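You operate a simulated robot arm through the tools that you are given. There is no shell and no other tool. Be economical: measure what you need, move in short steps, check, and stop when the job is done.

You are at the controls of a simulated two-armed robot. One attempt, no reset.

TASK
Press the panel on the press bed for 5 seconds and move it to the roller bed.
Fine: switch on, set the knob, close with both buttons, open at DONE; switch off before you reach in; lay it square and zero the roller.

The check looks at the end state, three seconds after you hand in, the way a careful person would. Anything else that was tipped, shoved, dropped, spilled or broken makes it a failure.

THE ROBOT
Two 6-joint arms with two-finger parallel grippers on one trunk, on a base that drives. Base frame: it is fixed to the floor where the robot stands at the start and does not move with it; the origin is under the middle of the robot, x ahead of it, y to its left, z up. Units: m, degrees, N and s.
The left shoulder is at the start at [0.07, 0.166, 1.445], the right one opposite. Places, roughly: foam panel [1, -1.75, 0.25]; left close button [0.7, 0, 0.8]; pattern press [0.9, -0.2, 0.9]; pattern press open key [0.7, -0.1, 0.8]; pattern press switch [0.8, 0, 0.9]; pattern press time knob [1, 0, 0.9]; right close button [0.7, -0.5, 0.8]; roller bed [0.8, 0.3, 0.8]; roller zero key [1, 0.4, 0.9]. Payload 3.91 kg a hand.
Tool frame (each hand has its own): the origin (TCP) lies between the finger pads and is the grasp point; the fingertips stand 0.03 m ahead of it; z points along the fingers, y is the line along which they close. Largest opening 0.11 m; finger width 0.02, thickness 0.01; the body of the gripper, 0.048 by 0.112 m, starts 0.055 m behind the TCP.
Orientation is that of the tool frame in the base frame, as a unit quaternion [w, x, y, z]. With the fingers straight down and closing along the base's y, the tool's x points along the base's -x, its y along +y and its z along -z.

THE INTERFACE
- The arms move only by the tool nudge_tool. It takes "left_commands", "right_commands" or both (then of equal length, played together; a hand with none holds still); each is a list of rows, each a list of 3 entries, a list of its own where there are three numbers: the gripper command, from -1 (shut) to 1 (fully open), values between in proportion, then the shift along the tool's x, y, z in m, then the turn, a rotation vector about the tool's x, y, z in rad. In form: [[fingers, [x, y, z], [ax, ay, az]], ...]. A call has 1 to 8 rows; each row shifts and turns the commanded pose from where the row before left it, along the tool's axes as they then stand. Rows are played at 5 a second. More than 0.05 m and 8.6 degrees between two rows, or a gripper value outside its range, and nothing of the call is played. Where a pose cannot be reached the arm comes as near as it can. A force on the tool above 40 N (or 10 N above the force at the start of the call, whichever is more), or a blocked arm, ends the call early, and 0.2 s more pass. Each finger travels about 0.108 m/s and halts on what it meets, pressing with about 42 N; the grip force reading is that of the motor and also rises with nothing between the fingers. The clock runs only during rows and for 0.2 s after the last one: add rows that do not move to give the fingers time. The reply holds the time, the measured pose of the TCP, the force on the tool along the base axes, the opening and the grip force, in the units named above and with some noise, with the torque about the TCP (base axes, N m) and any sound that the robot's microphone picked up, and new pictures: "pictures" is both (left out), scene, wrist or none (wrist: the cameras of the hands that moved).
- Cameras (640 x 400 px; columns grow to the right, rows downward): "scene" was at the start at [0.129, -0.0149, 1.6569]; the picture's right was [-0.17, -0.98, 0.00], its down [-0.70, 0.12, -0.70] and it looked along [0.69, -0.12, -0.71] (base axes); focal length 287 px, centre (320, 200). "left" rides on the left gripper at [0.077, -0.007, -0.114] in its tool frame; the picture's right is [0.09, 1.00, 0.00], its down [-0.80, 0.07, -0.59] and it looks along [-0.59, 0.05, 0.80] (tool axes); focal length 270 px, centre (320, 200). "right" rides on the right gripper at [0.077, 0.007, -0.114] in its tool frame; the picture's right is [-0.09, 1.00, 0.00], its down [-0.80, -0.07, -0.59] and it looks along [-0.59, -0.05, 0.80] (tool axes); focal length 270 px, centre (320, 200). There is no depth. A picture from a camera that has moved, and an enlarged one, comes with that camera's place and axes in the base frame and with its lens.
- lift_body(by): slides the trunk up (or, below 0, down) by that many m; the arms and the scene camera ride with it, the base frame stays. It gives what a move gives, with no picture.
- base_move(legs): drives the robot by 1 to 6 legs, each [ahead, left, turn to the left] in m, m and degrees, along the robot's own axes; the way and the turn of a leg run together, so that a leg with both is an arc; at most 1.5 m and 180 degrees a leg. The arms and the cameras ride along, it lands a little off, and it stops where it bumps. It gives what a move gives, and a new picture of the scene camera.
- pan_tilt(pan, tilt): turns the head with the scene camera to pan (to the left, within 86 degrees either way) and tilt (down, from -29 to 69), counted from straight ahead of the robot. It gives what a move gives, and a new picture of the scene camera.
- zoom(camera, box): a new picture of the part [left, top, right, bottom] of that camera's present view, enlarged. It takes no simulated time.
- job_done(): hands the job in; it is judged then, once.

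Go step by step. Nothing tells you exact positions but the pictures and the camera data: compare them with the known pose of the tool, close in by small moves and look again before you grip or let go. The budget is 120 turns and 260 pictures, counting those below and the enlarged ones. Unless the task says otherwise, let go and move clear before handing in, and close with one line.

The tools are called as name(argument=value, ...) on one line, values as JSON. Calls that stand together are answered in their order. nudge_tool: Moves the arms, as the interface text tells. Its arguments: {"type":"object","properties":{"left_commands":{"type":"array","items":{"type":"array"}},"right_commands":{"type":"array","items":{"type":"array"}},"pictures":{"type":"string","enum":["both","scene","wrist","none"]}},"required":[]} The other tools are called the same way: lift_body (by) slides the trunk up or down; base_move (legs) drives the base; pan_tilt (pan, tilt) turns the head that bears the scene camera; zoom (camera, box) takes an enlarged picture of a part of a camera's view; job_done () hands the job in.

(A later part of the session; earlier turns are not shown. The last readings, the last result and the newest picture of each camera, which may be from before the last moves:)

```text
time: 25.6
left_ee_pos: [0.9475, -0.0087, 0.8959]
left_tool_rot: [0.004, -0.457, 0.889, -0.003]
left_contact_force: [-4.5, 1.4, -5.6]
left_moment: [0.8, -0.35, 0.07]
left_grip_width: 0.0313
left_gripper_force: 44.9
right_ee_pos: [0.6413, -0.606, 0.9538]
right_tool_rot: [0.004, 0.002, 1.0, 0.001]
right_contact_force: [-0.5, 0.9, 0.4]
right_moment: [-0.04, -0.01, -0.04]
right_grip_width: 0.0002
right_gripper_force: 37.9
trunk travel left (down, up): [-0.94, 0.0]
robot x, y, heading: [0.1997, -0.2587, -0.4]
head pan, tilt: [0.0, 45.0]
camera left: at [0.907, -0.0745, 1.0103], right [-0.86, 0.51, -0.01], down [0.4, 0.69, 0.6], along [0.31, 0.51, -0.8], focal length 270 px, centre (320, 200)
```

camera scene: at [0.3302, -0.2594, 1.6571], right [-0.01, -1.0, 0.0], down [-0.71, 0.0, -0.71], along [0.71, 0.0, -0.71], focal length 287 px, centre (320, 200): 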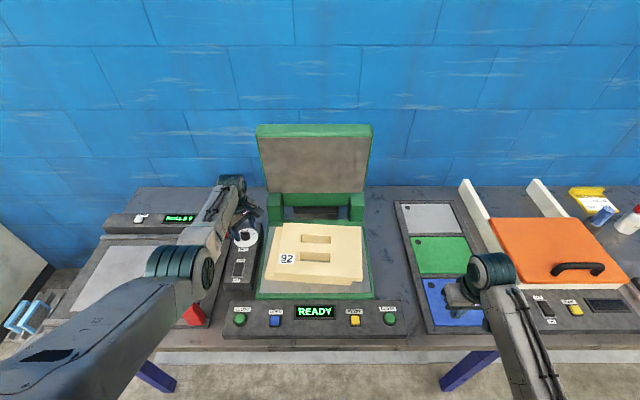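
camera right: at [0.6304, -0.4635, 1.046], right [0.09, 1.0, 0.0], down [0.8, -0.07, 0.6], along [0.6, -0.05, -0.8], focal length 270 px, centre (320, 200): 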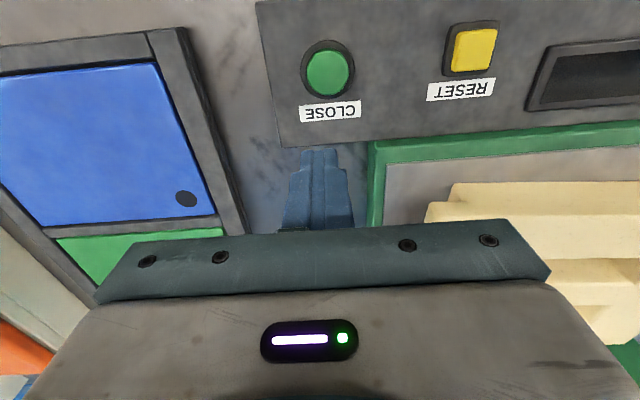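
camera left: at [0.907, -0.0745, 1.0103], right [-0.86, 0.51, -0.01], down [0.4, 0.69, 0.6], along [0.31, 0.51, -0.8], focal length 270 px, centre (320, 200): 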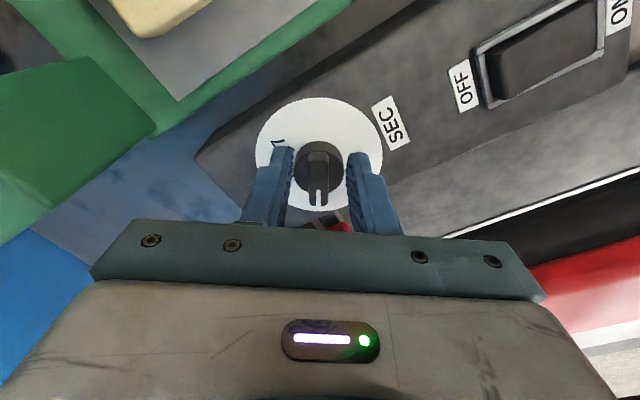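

The knob is gripped at 31 mm, and the pointer looks to be 60° off 5. I'll turn it 60° clockwise.

nudge_tool(left_commands=[[-1, [0, 0, 0], [0, 0, 0.131]], [-1, [0, 0, 0], [0, 0, 0.131]], [-1, [0, 0, 0], [0, 0, 0.131]], [-1, [0, 0, 0], [0, 0, 0.131]], [-1, [0, 0, 0], [0, 0, 0.131]], [-1, [0, 0, 0], [0, 0, 0.131]], [-1, [0, 0, 0], [0, 0, 0.131]], [-1, [0, 0, 0], [0, 0, 0.131]]], pictures="wrist")

zoom(camera="left", box=[240, 80, 400, 230])

```text
time: 27.4
left_ee_pos: [0.9436, -0.0004, 0.8957]
left_tool_rot: [0.003, 0.037, 0.999, 0.004]
left_contact_force: [-9.2, 14.1, 3.5]
left_moment: [-0.07, -0.6, 0.14]
left_grip_width: 0.0315
left_gripper_force: 44.6
right_ee_pos: [0.6399, -0.6057, 0.9552]
right_tool_rot: [0.005, 0.002, 1.0, 0.002]
right_contact_force: [-0.3, -0.1, 1.0]
right_moment: [0.0, 0.0, 0.01]
right_grip_width: 0.0
right_gripper_force: 37.4
trunk travel left (down, up): [-0.94, 0.0]
robot x, y, heading: [0.1976, -0.2569, -0.4]
head pan, tilt: [0.0, 45.0]
stopped in row 8 (left hand): the force on the tool passed its limit at 40 N (the readings are from after the stop); the commanded pose is now the measured one
camera left: at [0.8655, -0.0018, 1.0102], right [-0.02, 1.0, 0.01], down [0.8, 0.01, 0.6], along [0.6, 0.02, -0.8], focal length 270 px, centre (320, 200)
```

left: 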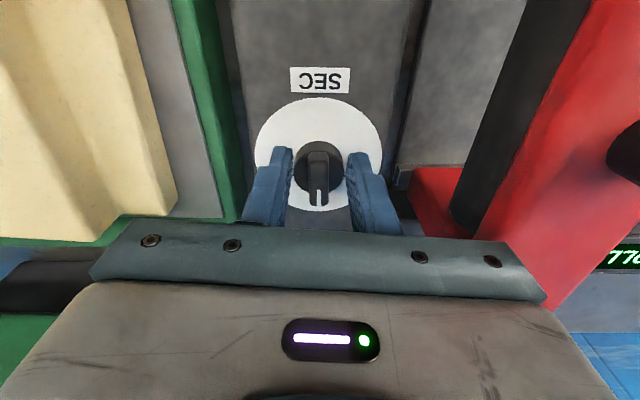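

```text
2.67 times, centred on (320, 155) of left
camera zoom: at [0.8655, -0.0018, 1.0102], right [-0.02, 1.0, 0.01], down [0.8, 0.01, 0.6], along [0.6, 0.02, -0.8], focal length 721 px, centre (320, 320)
```

zoom: 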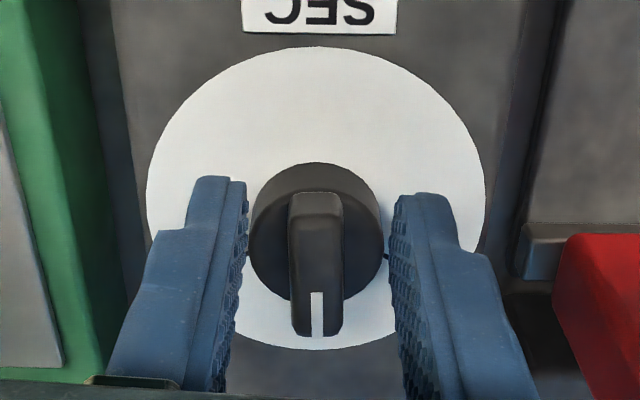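

The pointer now looks straight ahead. I'll release, rise and check it.

nudge_tool(left_commands=[[-0.2, [0, 0, 0], [0, 0, 0]], [0.1, [0, 0, 0], [0, 0, 0]], [0.1, [0, 0, -0.03], [0, 0, 0]], [0.1, [0, 0, -0.03], [0, 0, 0]], [0.1, [-0.01, 0, -0.02], [0, 0, -0.08]], [0.1, [0, 0, 0], [0, 0, 0]]], pictures="none")

zoom(camera="left", box=[240, 20, 400, 160])

zoom(camera="scene", box=[215, 215, 285, 260])

```text
time: 28.9
left_ee_pos: [0.9562, -0.0042, 0.975]
left_tool_rot: [0.003, -0.003, 1.0, 0.002]
left_contact_force: [-0.5, 0.1, -0.1]
left_moment: [0.01, -0.03, -0.01]
left_grip_width: 0.0605
left_gripper_force: 0.1
right_ee_pos: [0.6421, -0.6061, 0.9536]
right_tool_rot: [0.002, 0.002, 1.0, 0.001]
right_contact_force: [0.2, 0.4, -0.2]
right_moment: [0.0, -0.06, 0.02]
right_grip_width: 0.0
right_gripper_force: 37.7
trunk travel left (down, up): [-0.94, 0.0]
robot x, y, heading: [0.2065, -0.2566, -0.6]
head pan, tilt: [0.0, 45.0]
```

```text
2.86 times, centred on (320, 90) of left
camera zoom: at [0.8789, -0.0109, 1.0893], right [-0.09, 1.0, 0.0], down [0.8, 0.07, 0.6], along [0.6, 0.06, -0.8], focal length 772 px, centre (320, 514)
```

zoom: 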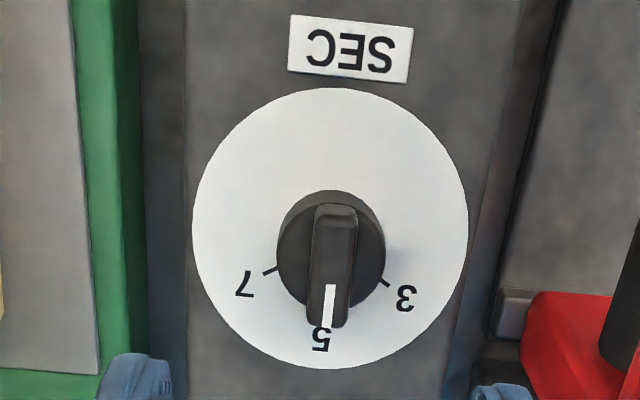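

```text
8.89 times, centred on (250, 238) of scene
camera zoom: at [0.3303, -0.2591, 1.657], right [0.0, -1.0, 0.0], down [-0.71, 0.0, -0.71], along [0.71, 0.0, -0.71], focal length 2549 px, centre (942, -133)
```

zoom: 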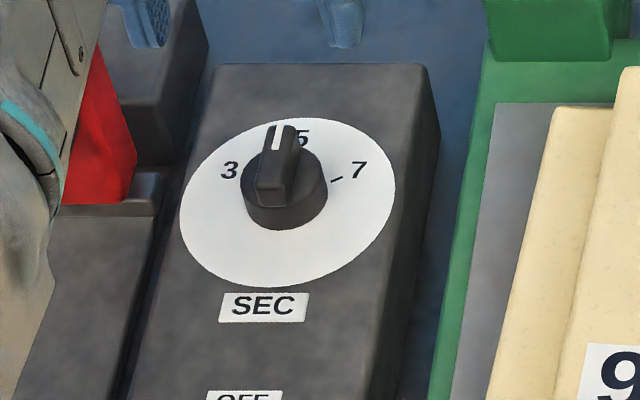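

The pointer sits exactly on 5. Now I'll bring both hands over their CLOSE buttons.

nudge_tool(left_commands=[[-1, [0.04, 0, 0], [0, 0, 0]], [-1, [0.045, 0, 0], [0, 0, 0]], [-1, [0.045, 0, 0], [0, 0, 0]], [-1, [0.045, 0, 0], [0, 0, 0]], [-1, [0.045, 0, 0], [0, 0, 0]], [-1, [0.045, -0.007, 0.01], [0, 0, 0]], [-1, [0.017, -0.02, 0.015], [0, 0, 0]]], right_commands=[[-1, [0, 0.03, 0], [0, 0, 0]], [-1, [0, 0.03, 0], [0, 0, 0]], [-1, [0, 0.03, 0], [0, 0, 0]], [-1, [0, 0.03, 0], [0, 0, 0]], [-1, [-0.02, 0.018, 0], [0, 0, 0]], [-1, [-0.013, 0, 0], [0, 0, 0]], [-1, [0, 0, 0.005], [0, 0, 0]]], pictures="wrist")

zoom(camera="scene", box=[200, 220, 420, 350])

```text
time: 30.4
left_ee_pos: [0.6724, -0.0336, 0.9499]
left_tool_rot: [0.003, -0.002, 1.0, 0.001]
left_contact_force: [0.2, 0.1, -0.7]
left_moment: [0.02, 0.01, 0.01]
left_grip_width: 0.0
left_gripper_force: 37.2
right_ee_pos: [0.6749, -0.4688, 0.9481]
right_tool_rot: [0.003, 0.001, 1.0, 0.001]
right_contact_force: [-0.1, 0.3, 0.8]
right_moment: [0.03, -0.01, 0.01]
right_grip_width: 0.0
right_gripper_force: 38.1
trunk travel left (down, up): [-0.94, 0.0]
robot x, y, heading: [0.1971, -0.2558, -0.0]
head pan, tilt: [0.0, 45.0]
camera right: at [0.5971, -0.4629, 1.0624], right [0.09, 1.0, 0.0], down [0.8, -0.08, 0.6], along [0.6, -0.05, -0.8], focal length 270 px, centre (320, 200)
camera left: at [0.5938, -0.04, 1.064], right [-0.09, 1.0, 0.0], down [0.8, 0.07, 0.6], along [0.6, 0.06, -0.8], focal length 270 px, centre (320, 200)
```

right: 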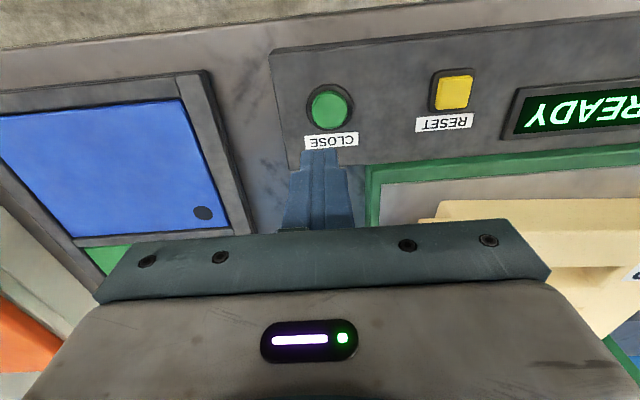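
left: 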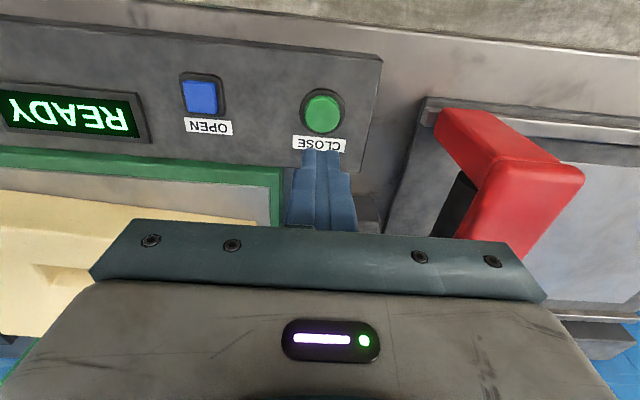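

```text
2.91 times, centred on (310, 285) of scene
camera zoom: at [0.3284, -0.261, 1.6573], right [0.0, -1.0, 0.0], down [-0.71, 0.0, -0.71], along [0.71, 0.0, -0.71], focal length 834 px, centre (349, -47)
```

zoom: 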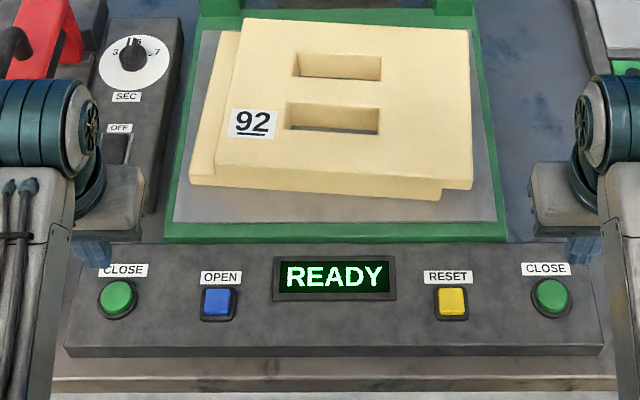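

The buttons are at about (0.675, -0.030) and (0.675, -0.462). I'll correct slightly and lower both hands to just above them.

nudge_tool(left_commands=[[-1, [-0.003, 0.003, 0.03], [0, 0, 0]], [-1, [0, 0, 0.03], [0, 0, 0]], [-1, [0, 0, 0.01], [0, 0, 0]], [-1, [0, 0, 0], [0, 0, 0]]], right_commands=[[-1, [0, 0.007, 0.03], [0, 0, 0]], [-1, [0, 0, 0.028], [0, 0, 0]], [-1, [0, 0, 0.01], [0, 0, 0]], [-1, [0, 0, 0], [0, 0, 0]]], pictures="wrist")

zoom(camera="scene", box=[200, 220, 420, 350])

```text
time: 31.4
left_ee_pos: [0.6773, -0.0284, 0.8782]
left_tool_rot: [0.002, -0.002, 1.0, 0.002]
left_contact_force: [-0.9, 0.1, 0.5]
left_moment: [-0.01, 0.0, -0.03]
left_grip_width: 0.0001
left_gripper_force: 37.4
right_ee_pos: [0.6757, -0.4613, 0.8805]
right_tool_rot: [0.003, 0.001, 1.0, 0.002]
right_contact_force: [0.6, 0.0, -0.9]
right_moment: [-0.02, -0.01, 0.01]
right_grip_width: 0.0003
right_gripper_force: 38.0
trunk travel left (down, up): [-0.94, 0.0]
robot x, y, heading: [0.2009, -0.259, -0.0]
head pan, tilt: [0.0, 45.0]
camera right: at [0.5992, -0.4541, 0.9954], right [0.09, 1.0, 0.0], down [0.8, -0.07, 0.6], along [0.6, -0.05, -0.8], focal length 270 px, centre (320, 200)
camera left: at [0.5995, -0.0349, 0.9921], right [-0.09, 1.0, 0.0], down [0.8, 0.07, 0.6], along [0.6, 0.06, -0.8], focal length 270 px, centre (320, 200)
```

right: 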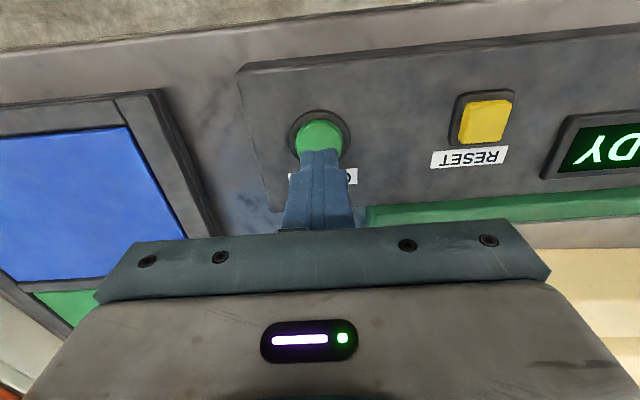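
left: 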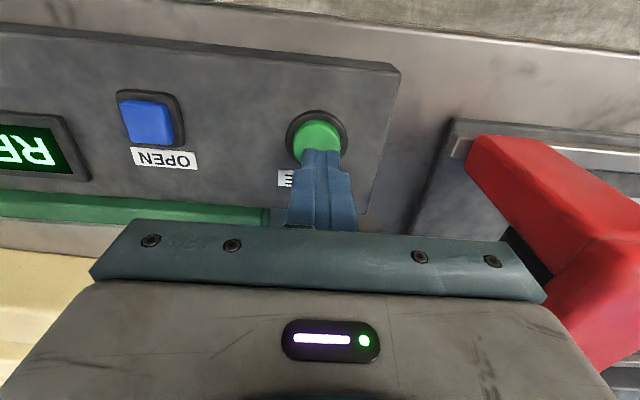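

```text
2.91 times, centred on (310, 285) of scene
camera zoom: at [0.33, -0.2582, 1.6571], right [0.0, -1.0, 0.0], down [-0.71, 0.0, -0.71], along [0.71, 0.0, -0.71], focal length 834 px, centre (349, -47)
```

zoom: 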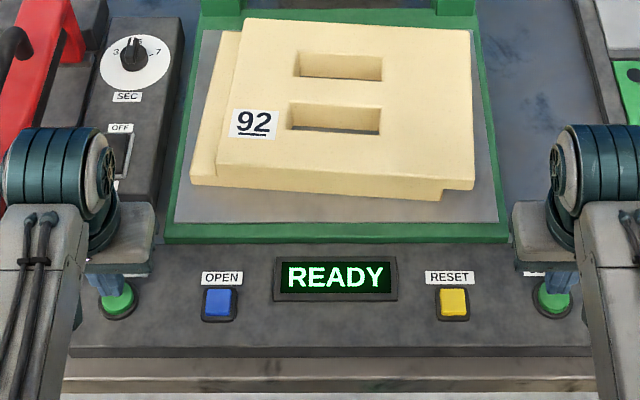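

Both tips are just over the buttons. I'll press down together in small steps and watch the forces.

nudge_tool(left_commands=[[-1, [0.001, 0, 0.006], [0, 0, 0]], [-1, [0, 0, 0.005], [0, 0, 0]], [-1, [0, 0, 0.004], [0, 0, 0]], [-1, [0, 0, 0.003], [0, 0, 0]], [-1, [0, 0, 0.003], [0, 0, 0]], [-1, [0, 0, 0.002], [0, 0, 0]], [-1, [0, 0, 0], [0, 0, 0]], [-1, [0, 0, 0], [0, 0, 0]]], right_commands=[[-1, [0, 0, 0.008], [0, 0, 0]], [-1, [0, 0, 0.005], [0, 0, 0]], [-1, [0, 0, 0.004], [0, 0, 0]], [-1, [0, 0, 0.003], [0, 0, 0]], [-1, [0, 0, 0.003], [0, 0, 0]], [-1, [0, 0, 0.002], [0, 0, 0]], [-1, [0, 0, 0], [0, 0, 0]], [-1, [0, 0, 0], [0, 0, 0]]], pictures="scene")

```text
time: 33.1
left_ee_pos: [0.6752, -0.0294, 0.8624]
left_tool_rot: [0.012, -0.003, 1.0, 0.002]
left_contact_force: [-2.3, 0.7, 19.6]
left_moment: [-0.01, 0.2, 0.01]
left_grip_width: 0.0
left_gripper_force: 37.8
right_ee_pos: [0.6747, -0.4598, 0.8611]
right_tool_rot: [0.012, 0.002, 1.0, 0.002]
right_contact_force: [-2.9, 0.8, 19.5]
right_moment: [-0.01, 0.19, -0.06]
right_grip_width: 0.0001
right_gripper_force: 37.8
trunk travel left (down, up): [-0.94, 0.0]
robot x, y, heading: [0.1963, -0.2558, -0.4]
head pan, tilt: [0.0, 45.0]
heard: click, click
stopped in row 8 (left hand): the force on the tool passed its limit at 41 N (the readings are from after the stop); the commanded pose is now the measured one
camera scene: at [0.3207, -0.2587, 1.6575], right [0.0, -1.0, 0.0], down [-0.7, 0.0, -0.71], along [0.71, 0.0, -0.7], focal length 287 px, centre (320, 200)
```

scene: 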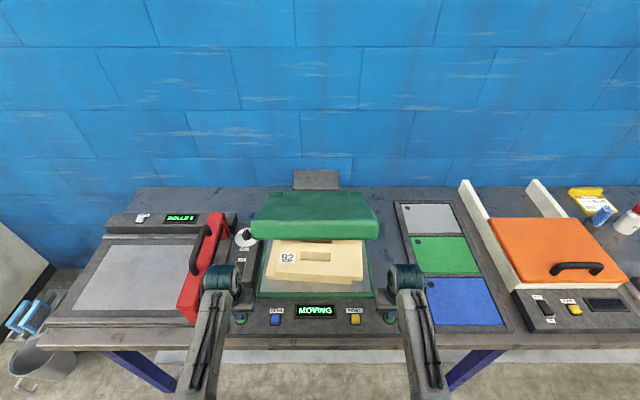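

The lid is moving down (MOVING) with both buttons held. I'll keep holding and watch.

nudge_tool(left_commands=[[-1, [0, 0, 0.0], [0, 0, 0]], [-1, [0, 0, 0], [0, 0, 0]], [-1, [0, 0, 0], [0, 0, 0]], [-1, [0, 0, 0], [0, 0, 0]]], right_commands=[[-1, [0, 0, 0.0], [0, 0, 0]], [-1, [0, 0, 0], [0, 0, 0]], [-1, [0, 0, 0], [0, 0, 0]], [-1, [0, 0, 0], [0, 0, 0]]], pictures="scene")

zoom(camera="scene", box=[200, 170, 440, 350])

```text
time: 34.1
left_ee_pos: [0.675, -0.0301, 0.8603]
left_tool_rot: [0.01, -0.003, 1.0, 0.003]
left_contact_force: [0.7, -0.1, 24.3]
left_moment: [0.01, 0.14, -0.03]
left_grip_width: 0.0
left_gripper_force: 37.4
right_ee_pos: [0.6751, -0.461, 0.8599]
right_tool_rot: [0.009, 0.003, 1.0, 0.001]
right_contact_force: [-0.2, 1.5, 24.5]
right_moment: [0.02, 0.18, -0.01]
right_grip_width: 0.0
right_gripper_force: 37.7
trunk travel left (down, up): [-0.94, 0.0]
robot x, y, heading: [0.2007, -0.2525, -0.0]
head pan, tilt: [0.0, 45.0]
camera scene: at [0.3231, -0.2584, 1.6578], right [0.0, -1.0, 0.0], down [-0.7, 0.0, -0.71], along [0.71, 0.0, -0.7], focal length 287 px, centre (320, 200)
```

scene: 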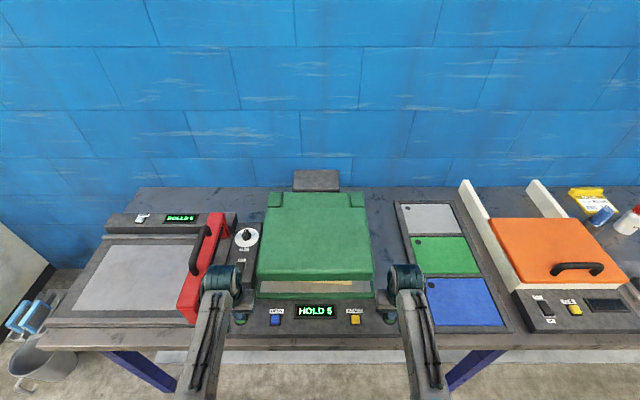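

```text
2.22 times, centred on (320, 260) of scene
camera zoom: at [0.3231, -0.2584, 1.6578], right [0.0, -1.0, 0.0], down [-0.7, 0.0, -0.71], along [0.71, 0.0, -0.7], focal length 637 px, centre (320, 67)
```

zoom: 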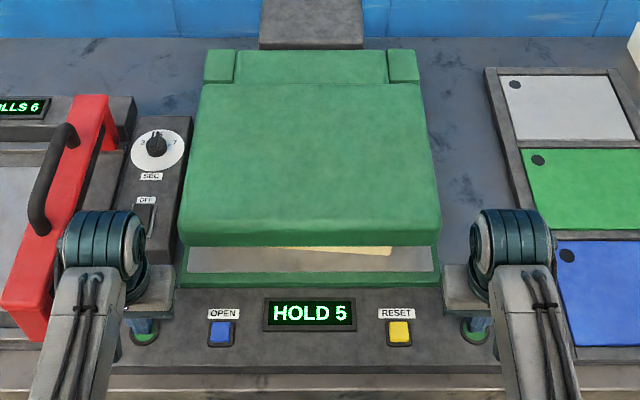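

The lid is closed and the display reads HOLD 5. I'll keep holding and watch the count.

nudge_tool(left_commands=[[-1, [0, 0, 0.0], [0, 0, 0]], [-1, [0, 0, 0], [0, 0, 0]], [-1, [0, 0, 0], [0, 0, 0]], [-1, [0, 0, 0], [0, 0, 0]], [-1, [0, 0, 0], [0, 0, 0]], [-1, [0, 0, 0], [0, 0, 0]]], right_commands=[[-1, [0, 0, 0.0], [0, 0, 0]], [-1, [0, 0, 0], [0, 0, 0]], [-1, [0, 0, 0], [0, 0, 0]], [-1, [0, 0, 0], [0, 0, 0]], [-1, [0, 0, 0], [0, 0, 0]], [-1, [0, 0, 0], [0, 0, 0]]], pictures="none")

zoom(camera="scene", box=[200, 170, 440, 350])

```text
time: 35.5
left_ee_pos: [0.6763, -0.0303, 0.8615]
left_tool_rot: [0.01, -0.003, 1.0, 0.002]
left_contact_force: [2.6, 1.4, 27.8]
left_moment: [0.05, 0.07, -0.01]
left_grip_width: 0.0001
left_gripper_force: 37.9
right_ee_pos: [0.6754, -0.4608, 0.861]
right_tool_rot: [0.009, 0.001, 1.0, 0.001]
right_contact_force: [3.6, 0.3, 29.2]
right_moment: [0.01, 0.08, 0.01]
right_grip_width: 0.0001
right_gripper_force: 37.8
trunk travel left (down, up): [-0.94, 0.0]
robot x, y, heading: [0.196, -0.2566, 0.1]
head pan, tilt: [0.0, 45.0]
```

```text
2.22 times, centred on (320, 260) of scene
camera zoom: at [0.3232, -0.2583, 1.6578], right [0.0, -1.0, 0.0], down [-0.7, 0.0, -0.71], along [0.71, 0.0, -0.7], focal length 637 px, centre (320, 67)
```

zoom: 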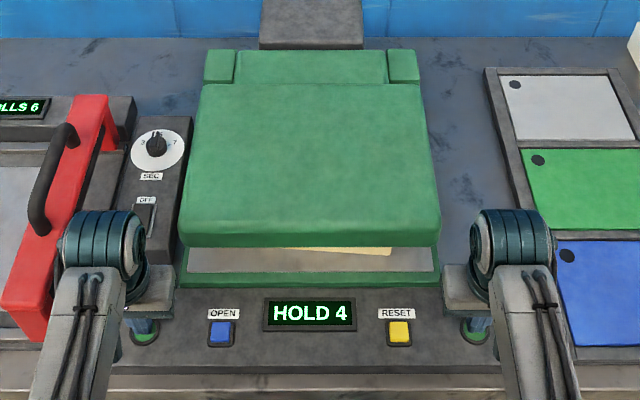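

nudge_tool(left_commands=[[-1, [0, 0, 0.0], [0, 0, 0]], [-1, [0, 0, 0], [0, 0, 0]], [-1, [0, 0, 0], [0, 0, 0]], [-1, [0, 0, 0], [0, 0, 0]], [-1, [0, 0, 0], [0, 0, 0]], [-1, [0, 0, 0], [0, 0, 0]], [-1, [0, 0, 0], [0, 0, 0]], [-1, [0, 0, 0], [0, 0, 0]]], right_commands=[[-1, [0, 0, 0.0], [0, 0, 0]], [-1, [0, 0, 0], [0, 0, 0]], [-1, [0, 0, 0], [0, 0, 0]], [-1, [0, 0, 0], [0, 0, 0]], [-1, [0, 0, 0], [0, 0, 0]], [-1, [0, 0, 0], [0, 0, 0]], [-1, [0, 0, 0], [0, 0, 0]], [-1, [0, 0, 0], [0, 0, 0]]], pictures="none")

zoom(camera="scene", box=[200, 170, 440, 350])

```text
time: 37.3
left_ee_pos: [0.6752, -0.0303, 0.8604]
left_tool_rot: [0.01, -0.003, 1.0, 0.002]
left_contact_force: [4.8, 1.8, 31.1]
left_moment: [-0.02, 0.05, 0.0]
left_grip_width: 0.0
left_gripper_force: 37.8
right_ee_pos: [0.6754, -0.4613, 0.8604]
right_tool_rot: [0.01, 0.001, 1.0, 0.001]
right_contact_force: [4.4, 1.2, 31.5]
right_moment: [0.02, 0.05, 0.01]
right_grip_width: 0.0001
right_gripper_force: 37.6
trunk travel left (down, up): [-0.94, 0.0]
robot x, y, heading: [0.1993, -0.257, -0.0]
head pan, tilt: [0.0, 45.0]
```

```text
2.22 times, centred on (320, 260) of scene
camera zoom: at [0.3232, -0.2583, 1.6578], right [0.0, -1.0, 0.0], down [-0.7, 0.0, -0.71], along [0.71, 0.0, -0.7], focal length 637 px, centre (320, 67)
```

zoom: 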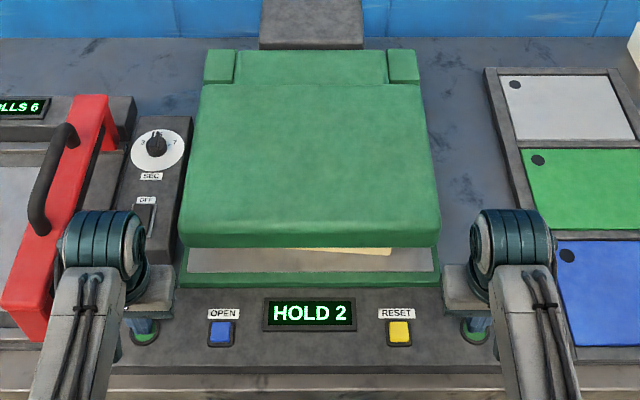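

nudge_tool(left_commands=[[-1, [0, 0, 0.0], [0, 0, 0]], [-1, [0, 0, 0], [0, 0, 0]], [-1, [0, 0, 0], [0, 0, 0]], [-1, [0, 0, 0], [0, 0, 0]], [-1, [0, 0, 0], [0, 0, 0]], [-1, [0, 0, 0], [0, 0, 0]]], right_commands=[[-1, [0, 0, 0.0], [0, 0, 0]], [-1, [0, 0, 0], [0, 0, 0]], [-1, [0, 0, 0], [0, 0, 0]], [-1, [0, 0, 0], [0, 0, 0]], [-1, [0, 0, 0], [0, 0, 0]], [-1, [0, 0, 0], [0, 0, 0]]], pictures="none")

zoom(camera="scene", box=[200, 170, 440, 350])

```text
time: 38.7
left_ee_pos: [0.6746, -0.0296, 0.8597]
left_tool_rot: [0.009, -0.003, 1.0, 0.002]
left_contact_force: [5.0, 0.9, 31.1]
left_moment: [0.03, 0.05, 0.0]
left_grip_width: 0.0
left_gripper_force: 37.7
right_ee_pos: [0.6755, -0.4609, 0.8605]
right_tool_rot: [0.009, 0.002, 1.0, 0.001]
right_contact_force: [5.3, 1.0, 31.9]
right_moment: [0.04, 0.07, 0.0]
right_grip_width: 0.0001
right_gripper_force: 37.8
trunk travel left (down, up): [-0.94, 0.0]
robot x, y, heading: [0.1989, -0.2567, -0.2]
head pan, tilt: [0.0, 45.0]
```

```text
2.22 times, centred on (320, 260) of scene
camera zoom: at [0.3232, -0.2583, 1.6578], right [0.0, -1.0, 0.0], down [-0.7, 0.0, -0.71], along [0.71, 0.0, -0.7], focal length 637 px, centre (320, 67)
```

zoom: 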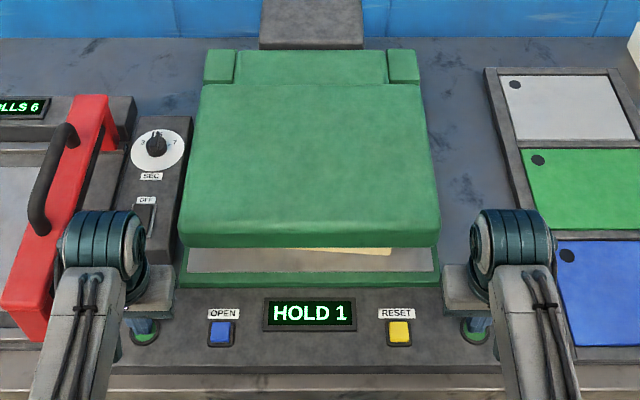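

nudge_tool(left_commands=[[-1, [0, 0, 0.0], [0, 0, 0]], [-1, [0, 0, 0], [0, 0, 0]]], right_commands=[[-1, [0, 0, 0.0], [0, 0, 0]], [-1, [0, 0, 0], [0, 0, 0]]], pictures="none")

zoom(camera="scene", box=[200, 170, 440, 350])

```text
time: 39.3
left_ee_pos: [0.6748, -0.0285, 0.8596]
left_tool_rot: [0.009, -0.003, 1.0, 0.002]
left_contact_force: [5.2, 1.4, 30.9]
left_moment: [0.01, 0.07, 0.02]
left_grip_width: 0.0
left_gripper_force: 37.6
right_ee_pos: [0.6756, -0.4614, 0.8602]
right_tool_rot: [0.009, 0.002, 1.0, 0.001]
right_contact_force: [5.9, 2.0, 32.1]
right_moment: [0.01, 0.06, 0.03]
right_grip_width: 0.0
right_gripper_force: 37.4
trunk travel left (down, up): [-0.94, 0.0]
robot x, y, heading: [0.1979, -0.2529, -0.3]
head pan, tilt: [0.0, 45.0]
```

```text
2.22 times, centred on (320, 260) of scene
camera zoom: at [0.3232, -0.2584, 1.6578], right [0.0, -1.0, 0.0], down [-0.7, 0.0, -0.71], along [0.71, 0.0, -0.7], focal length 637 px, centre (320, 67)
```

zoom: 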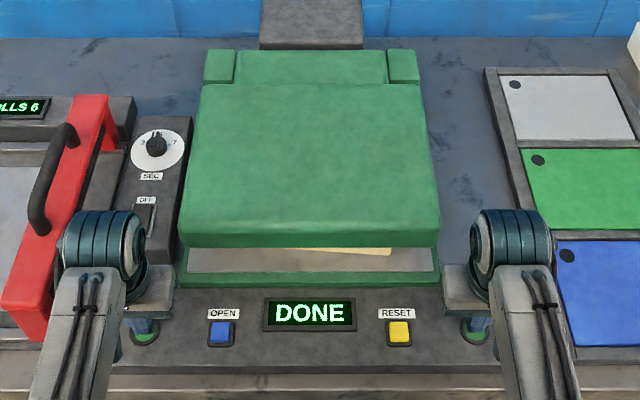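

DONE. I'll move the left hand to OPEN at about (0.674, -0.131) and press it, with the right hand lifting clear.

nudge_tool(left_commands=[[-1, [0, 0, -0.04], [0, 0, 0]], [-1, [0, -0.05, 0], [0, 0, 0]], [-1, [0, -0.05, 0], [0, 0, 0]], [-1, [0, 0, 0.02], [0, 0, 0]], [-1, [0, 0, 0.01], [0, 0, 0]], [-1, [0, 0, 0.006], [0, 0, 0]], [-1, [0, 0, 0.004], [0, 0, 0]], [-1, [0, 0, 0.004], [0, 0, 0]]], right_commands=[[-1, [0, 0, -0.04], [0, 0, 0]], [-1, [0.03, 0, -0.03], [0, 0, 0]], [-1, [0.03, -0.04, 0], [0, 0, 0]], [-1, [0, -0.04, 0], [0, 0, 0]], [-1, [0, -0.04, 0], [0, 0, 0]], [-1, [0, 0, 0], [0, 0, 0]], [-1, [0, 0, 0], [0, 0, 0]], [-1, [0, 0, 0], [0, 0, 0]]], pictures="both")

```text
time: 40.9
left_ee_pos: [0.6783, -0.1247, 0.8606]
left_tool_rot: [0.011, -0.004, 1.0, 0.007]
left_contact_force: [-4.9, 6.1, 22.1]
left_moment: [0.15, 0.28, -0.09]
left_grip_width: 0.0
left_gripper_force: 37.6
right_ee_pos: [0.6136, -0.583, 0.9283]
right_tool_rot: [0.008, 0.001, 1.0, 0.001]
right_contact_force: [0.0, 0.4, -0.3]
right_moment: [0.02, 0.01, -0.02]
right_grip_width: 0.0001
right_gripper_force: 37.4
trunk travel left (down, up): [-0.94, 0.0]
robot x, y, heading: [0.1995, -0.2597, -0.1]
head pan, tilt: [0.0, 45.0]
heard: click
stopped in row 8 (left hand): the force on the tool passed its limit at 47 N (the readings are from after the stop); the commanded pose is now the measured one
camera scene: at [0.3253, -0.261, 1.6576], right [0.0, -1.0, 0.0], down [-0.7, 0.0, -0.71], along [0.71, 0.0, -0.7], focal length 287 px, centre (320, 200)
camera right: at [0.5355, -0.5763, 1.0421], right [0.09, 1.0, 0.01], down [0.79, -0.08, 0.61], along [0.6, -0.05, -0.8], focal length 270 px, centre (320, 200)
camera left: at [0.599, -0.1325, 0.9741], right [-0.1, 1.0, 0.01], down [0.79, 0.07, 0.61], along [0.61, 0.07, -0.79], focal length 270 px, centre (320, 200)
```

scene: 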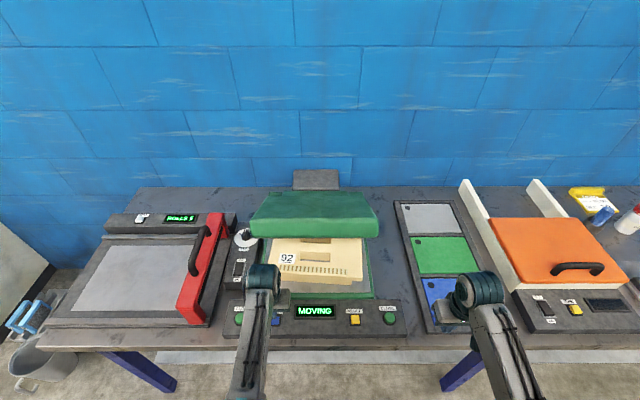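
right: 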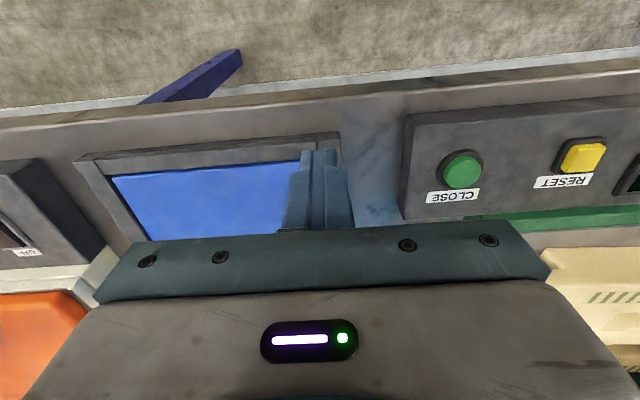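
left: 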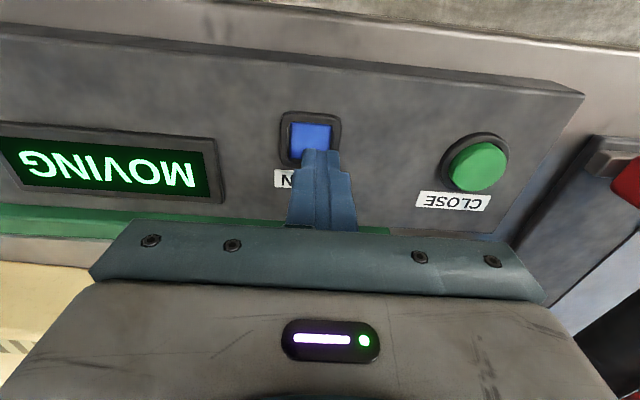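

The lid is opening and the panel now carries an imprint. I'll lift the left hand and move it above the switch.

nudge_tool(left_commands=[[-1, [0, 0, -0.04], [0, 0, 0]], [-1, [0, 0.04, -0.04], [0, 0, 0]], [-1, [0, 0.045, 0], [0, 0, 0]], [-1, [-0.03, 0.04, 0], [0, 0, 0]], [-1, [-0.04, 0, 0], [0, 0, 0]], [-1, [-0.04, 0, 0], [0, 0, 0]], [-1, [-0.04, 0, 0], [0, 0, 0]], [-1, [0, 0, 0.02], [0, 0, 0]]], pictures="both")

```text
refused: row 2 steps farther than a row can; nothing moved
```

nudge_tool(left_commands=[[-1, [0, 0, -0.045], [0, 0, 0]], [-1, [0, 0.03, -0.035], [0, 0, 0]], [-1, [0, 0.048, 0], [0, 0, 0]], [-1, [-0.02, 0.045, 0], [0, 0, 0]], [-1, [-0.045, 0, 0], [0, 0, 0]], [-1, [-0.045, 0, 0], [0, 0, 0]], [-1, [-0.045, 0, 0], [0, 0, 0]], [-1, [0, 0, 0.02], [0, 0, 0]]], pictures="both")

```text
time: 42.7
left_ee_pos: [0.8326, -0.0033, 0.9235]
left_tool_rot: [0.01, -0.004, 1.0, 0.005]
left_contact_force: [0.7, 0.1, 0.4]
left_moment: [0.0, 0.0, 0.01]
left_grip_width: 0.0001
left_gripper_force: 38.0
right_ee_pos: [0.6166, -0.5819, 0.9273]
right_tool_rot: [0.006, 0.002, 1.0, 0.001]
right_contact_force: [0.1, 0.1, -0.4]
right_moment: [0.01, -0.01, 0.01]
right_grip_width: 0.0
right_gripper_force: 38.0
trunk travel left (down, up): [-0.94, 0.0]
robot x, y, heading: [0.1999, -0.2537, -0.2]
head pan, tilt: [0.0, 45.0]
camera scene: at [0.3297, -0.2592, 1.6572], right [0.0, -1.0, 0.0], down [-0.71, 0.0, -0.71], along [0.71, 0.0, -0.71], focal length 287 px, centre (320, 200)
camera left: at [0.7534, -0.0095, 1.0361], right [-0.1, 1.0, 0.01], down [0.79, 0.07, 0.61], along [0.61, 0.07, -0.79], focal length 270 px, centre (320, 200)
```

scene: 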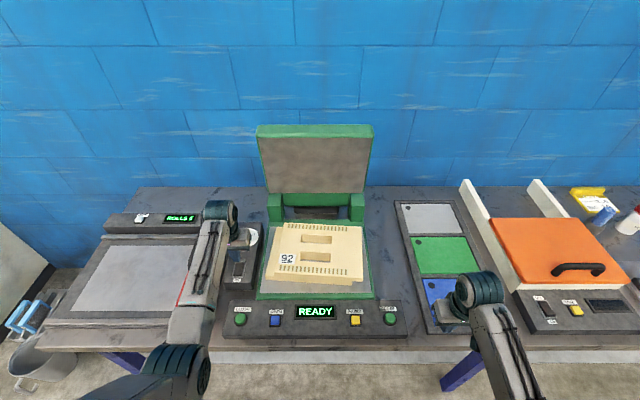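
left: 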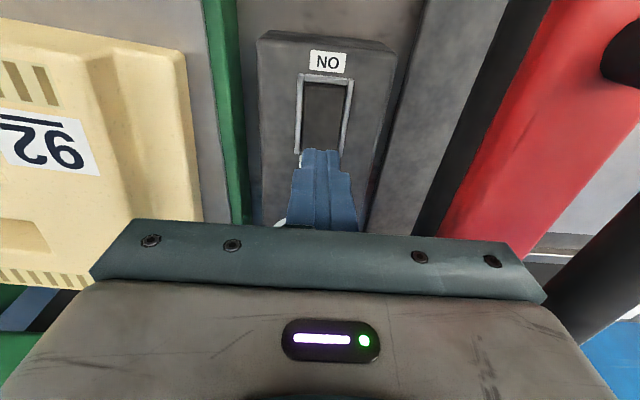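

The lid is fully open and shows READY. I'll press the OFF end of the switch now.

nudge_tool(left_commands=[[-1, [-0.006, 0.004, 0.01], [0, 0, 0]], [-1, [0, 0, 0.008], [0, 0, 0]], [-1, [0, 0, 0.006], [0, 0, 0]], [-1, [0, 0, 0.006], [0, 0, 0]], [-1, [0, 0, 0.006], [0, 0, 0]], [-1, [0, 0, 0.006], [0, 0, 0]]], pictures="scene")

```text
time: 44.3
left_ee_pos: [0.8444, 0.0047, 0.8897]
left_tool_rot: [0.018, -0.004, 1.0, 0.006]
left_contact_force: [-6.3, -1.3, 23.3]
left_moment: [-0.07, 0.42, 0.01]
left_grip_width: 0.0002
left_gripper_force: 37.8
right_ee_pos: [0.6148, -0.5818, 0.9277]
right_tool_rot: [0.007, 0.001, 1.0, 0.001]
right_contact_force: [1.4, 0.7, -0.5]
right_moment: [-0.03, 0.01, 0.0]
right_grip_width: 0.0
right_gripper_force: 37.7
trunk travel left (down, up): [-0.94, 0.0]
robot x, y, heading: [0.2005, -0.2553, -0.4]
head pan, tilt: [0.0, 45.0]
stopped in row 6 (left hand): the force on the tool passed its limit at 45 N (the readings are from after the stop); the commanded pose is now the measured one
camera scene: at [0.3267, -0.2599, 1.6573], right [0.0, -1.0, 0.0], down [-0.71, 0.0, -0.71], along [0.71, 0.0, -0.71], focal length 287 px, centre (320, 200)
```

scene: 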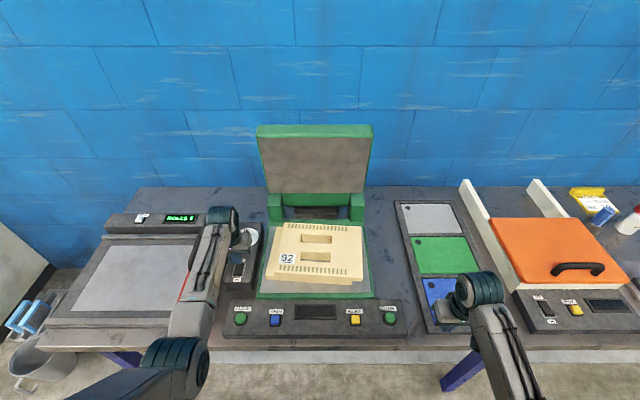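

The display is dark, so the press is off. Next I'll lift the left hand and retract, pull the right hand back off the table, and move the base right so the left hand faces the panel.

nudge_tool(left_commands=[[-1, [0, 0, -0.045], [0, 0, 0]], [-1, [0.02, 0, -0.035], [-0.0, 0.0, 0]], [-1, [0.045, 0, 0], [0, 0.0, 0]], [-1, [0.045, 0, 0], [0, 0, 0]], [-1, [0.035, 0, 0], [0, 0, 0]]], right_commands=[[-1, [0.03, 0, 0.01], [0, 0, 0]], [-1, [0.03, 0, 0.01], [0, 0, 0]], [-1, [0.03, 0, 0.01], [0, 0, 0]], [-1, [0.02, 0, 0], [0, 0, 0]], [-1, [0, 0, 0], [0, 0, 0]]], pictures="none")

zoom(camera="scene", box=[200, 210, 420, 340])

```text
time: 45.5
left_ee_pos: [0.6957, 0.0011, 0.9586]
left_tool_rot: [0.015, -0.004, 1.0, 0.006]
left_contact_force: [-0.1, -0.2, 0.1]
left_moment: [0.02, -0.03, -0.06]
left_grip_width: 0.0003
left_gripper_force: 37.9
right_ee_pos: [0.5054, -0.5819, 0.8957]
right_tool_rot: [0.007, 0.001, 1.0, 0.001]
right_contact_force: [0.0, -0.5, -0.3]
right_moment: [-0.05, -0.01, 0.0]
right_grip_width: 0.0
right_gripper_force: 37.4
trunk travel left (down, up): [-0.94, 0.0]
robot x, y, heading: [0.1975, -0.2593, -0.1]
head pan, tilt: [0.0, 45.0]
```

```text
2.91 times, centred on (310, 275) of scene
camera zoom: at [0.3282, -0.2588, 1.6573], right [0.0, -1.0, 0.0], down [-0.71, 0.0, -0.71], along [0.71, 0.0, -0.71], focal length 834 px, centre (349, -18)
```

zoom: 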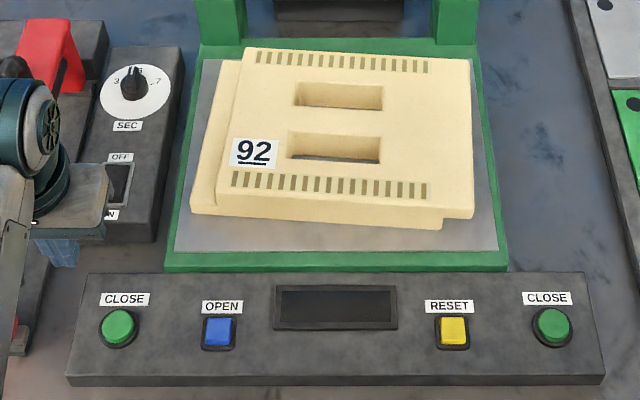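

zoom(camera="scene", box=[260, 215, 375, 295])

base_move(legs=[[0, -0.21, 0]])

zoom(camera="left", box=[0, 0, 640, 400])

```text
5.00 times, centred on (318, 255) of scene
camera zoom: at [0.3282, -0.2588, 1.6573], right [0.0, -1.0, 0.0], down [-0.71, 0.0, -0.71], along [0.71, 0.0, -0.71], focal length 1434 px, centre (332, -75)
```

zoom: 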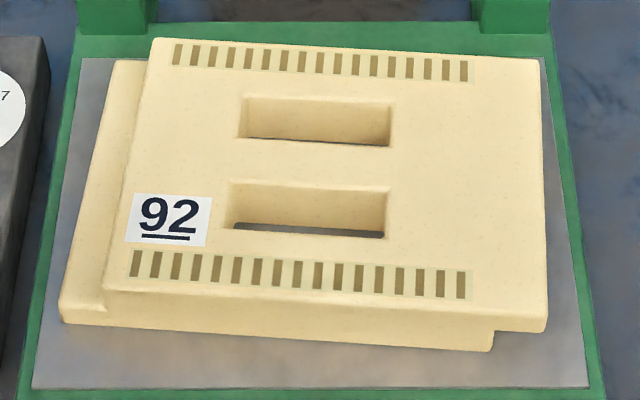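

```text
time: 47.1
left_ee_pos: [0.6957, -0.2054, 0.958]
left_tool_rot: [0.016, -0.005, 1.0, 0.006]
left_contact_force: [-0.4, 0.1, -0.1]
left_moment: [-0.04, 0.03, 0.01]
left_grip_width: 0.0002
left_gripper_force: 37.9
right_ee_pos: [0.5083, -0.7896, 0.8956]
right_tool_rot: [0.006, 0.0, 1.0, 0.001]
right_contact_force: [0.4, 0.3, -0.1]
right_moment: [-0.04, 0.03, 0.04]
right_grip_width: 0.0
right_gripper_force: 37.9
trunk travel left (down, up): [-0.94, 0.0]
robot x, y, heading: [0.2007, -0.4685, 0.2]
head pan, tilt: [0.0, 45.0]
camera scene: at [0.33, -0.465, 1.6571], right [0.0, -1.0, 0.0], down [-0.71, 0.0, -0.71], along [0.71, 0.0, -0.71], focal length 287 px, centre (320, 200)
```

scene: 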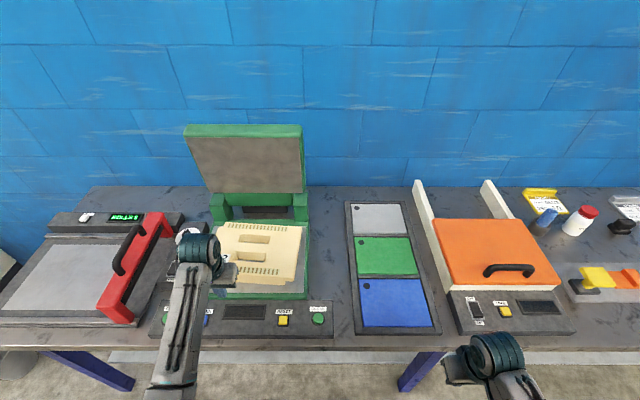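

```text
1.00 times, centred on (320, 200) of left (not enlarged: the box is as wide or as high as the picture)
camera zoom: at [0.6161, -0.213, 1.0702], right [-0.1, 1.0, 0.01], down [0.78, 0.07, 0.62], along [0.61, 0.07, -0.79], focal length 270 px, centre (320, 200)
```

zoom: 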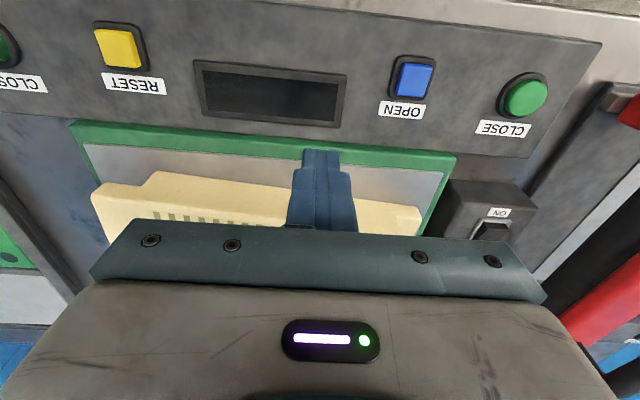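

The panel top is near z 0.88 and the panel is turned about -3.7°. The bar between its slots is at about (0.883, -0.247) and 36 mm wide. I'll move the left hand above it and start turning so the fingers close along x.

nudge_tool(left_commands=[[-0.5, [-0.045, -0.01, 0], [0.006, 0.016, 0.005]], [0.18, [-0.047, -0.01, 0], [0.006, 0.016, 0.005]], [0.18, [-0.047, -0.01, 0], [0, 0, 0]], [0.18, [-0.047, -0.012, 0], [0, 0, 0]], [0.18, [0, 0, 0], [0, 0, -0.15]], [0.18, [0, 0, 0], [0, 0, -0.15]], [0.18, [0, 0, 0], [0, 0, -0.15]], [0.18, [0, 0, 0], [0, 0, -0.15]]], pictures="none")

nudge_tool(left_commands=[[0.18, [0, 0, 0], [0, 0, -0.15]], [0.18, [0, 0, 0], [0, 0, -0.15]], [0.18, [0, 0, 0], [0, 0, -0.15]], [0.18, [0, 0, 0], [0, 0, -0.15]], [0.18, [0, 0, 0], [0, 0, -0.15]], [0.18, [0, 0, 0], [0, 0, -0.15]], [0.18, [0, 0, 0], [0, 0, 0]]], pictures="both")

```text
time: 49.0
left_ee_pos: [0.8818, -0.2479, 0.9597]
left_tool_rot: [-0.001, -0.296, 0.955, 0.001]
left_contact_force: [0.0, 0.9, -0.4]
left_moment: [-0.03, -0.04, 0.01]
left_grip_width: 0.0651
left_gripper_force: 0.1
right_ee_pos: [0.5093, -0.7929, 0.8954]
right_tool_rot: [0.006, 0.0, 1.0, 0.002]
right_contact_force: [-0.1, -0.7, -0.2]
right_moment: [0.02, -0.02, 0.02]
right_grip_width: 0.0
right_gripper_force: 37.8
trunk travel left (down, up): [-0.94, 0.0]
robot x, y, heading: [0.2028, -0.4698, -0.2]
head pan, tilt: [0.0, 45.0]
```

```text
time: 50.5
left_ee_pos: [0.8822, -0.2485, 0.96]
left_tool_rot: [-0.001, -0.682, 0.731, 0.001]
left_contact_force: [0.0, 0.0, -0.5]
left_moment: [0.03, 0.01, 0.0]
left_grip_width: 0.065
left_gripper_force: 0.2
right_ee_pos: [0.5071, -0.7915, 0.8942]
right_tool_rot: [0.006, -0.001, 1.0, 0.002]
right_contact_force: [0.2, 0.3, 0.1]
right_moment: [-0.02, 0.05, -0.01]
right_grip_width: 0.0
right_gripper_force: 37.0
trunk travel left (down, up): [-0.94, 0.0]
robot x, y, heading: [0.2034, -0.4712, 0.2]
head pan, tilt: [0.0, 45.0]
camera scene: at [0.33, -0.4691, 1.6571], right [0.0, -1.0, 0.0], down [-0.71, 0.0, -0.71], along [0.71, 0.0, -0.71], focal length 287 px, centre (320, 200)
camera left: at [0.8844, -0.3246, 1.0751], right [-1.0, -0.02, 0.0], down [-0.01, 0.8, 0.6], along [-0.01, 0.59, -0.8], focal length 270 px, centre (320, 200)
```

scene: 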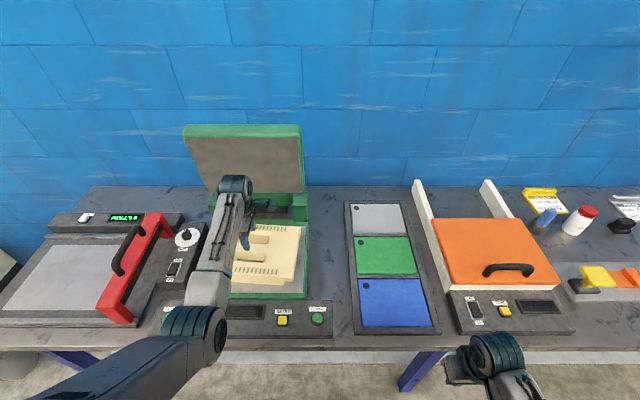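
left: 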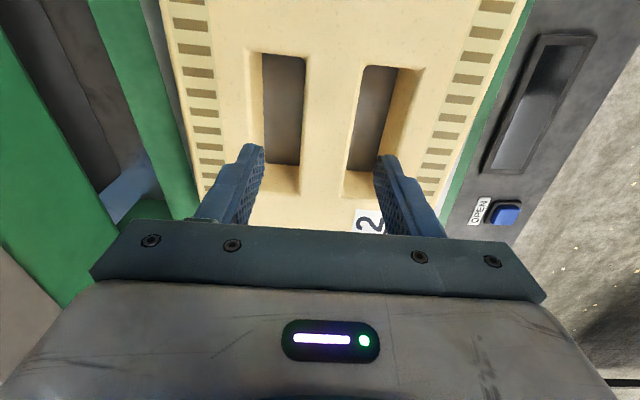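

zoom(camera="left", box=[160, 20, 480, 220])

```text
2.00 times, centred on (320, 120) of left
camera zoom: at [0.8844, -0.3246, 1.0751], right [-1.0, -0.02, 0.0], down [-0.01, 0.8, 0.6], along [-0.01, 0.59, -0.8], focal length 541 px, centre (320, 360)
```

zoom: 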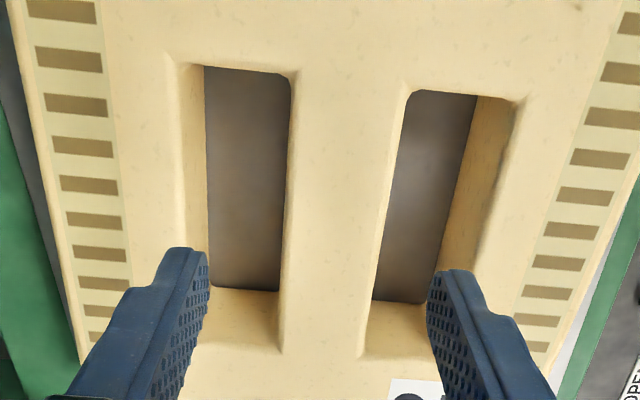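

The bar centreline is at x≈0.877 and the hand is aligned to within a degree. I'll shift 5 mm and descend to just inside the slots.

nudge_tool(left_commands=[[0.18, [-0.004, 0.005, 0.02], [0, 0, -0.01]], [0.18, [0, 0, 0.02], [0, 0, 0]], [0.18, [0, 0, 0.02], [0, 0, 0]], [0.18, [0, 0, 0], [0, 0, 0]]], pictures="wrist")

```text
time: 51.5
left_ee_pos: [0.8758, -0.2454, 0.9008]
left_tool_rot: [0.0, -0.685, 0.728, 0.001]
left_contact_force: [0.2, 0.6, 0.4]
left_moment: [-0.04, 0.01, 0.01]
left_grip_width: 0.0649
left_gripper_force: 0.0
right_ee_pos: [0.5063, -0.7915, 0.895]
right_tool_rot: [0.006, 0.0, 1.0, 0.002]
right_contact_force: [-0.3, 0.5, -0.3]
right_moment: [0.01, -0.01, 0.0]
right_grip_width: 0.0
right_gripper_force: 37.6
trunk travel left (down, up): [-0.94, 0.0]
robot x, y, heading: [0.2002, -0.4687, 0.2]
head pan, tilt: [0.0, 45.0]
camera left: at [0.8789, -0.3213, 1.0154], right [-1.0, -0.03, 0.0], down [-0.02, 0.8, 0.59], along [-0.02, 0.59, -0.8], focal length 270 px, centre (320, 200)
```

left: 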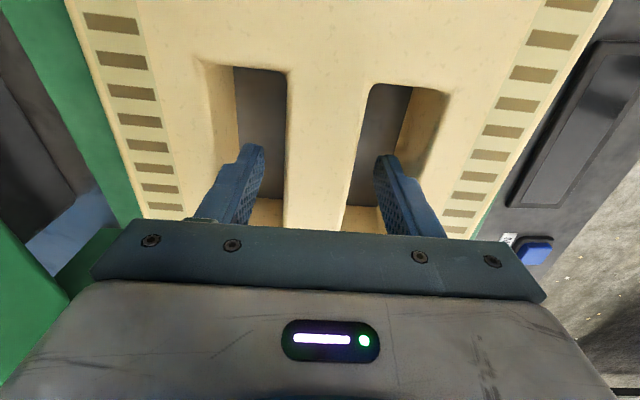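

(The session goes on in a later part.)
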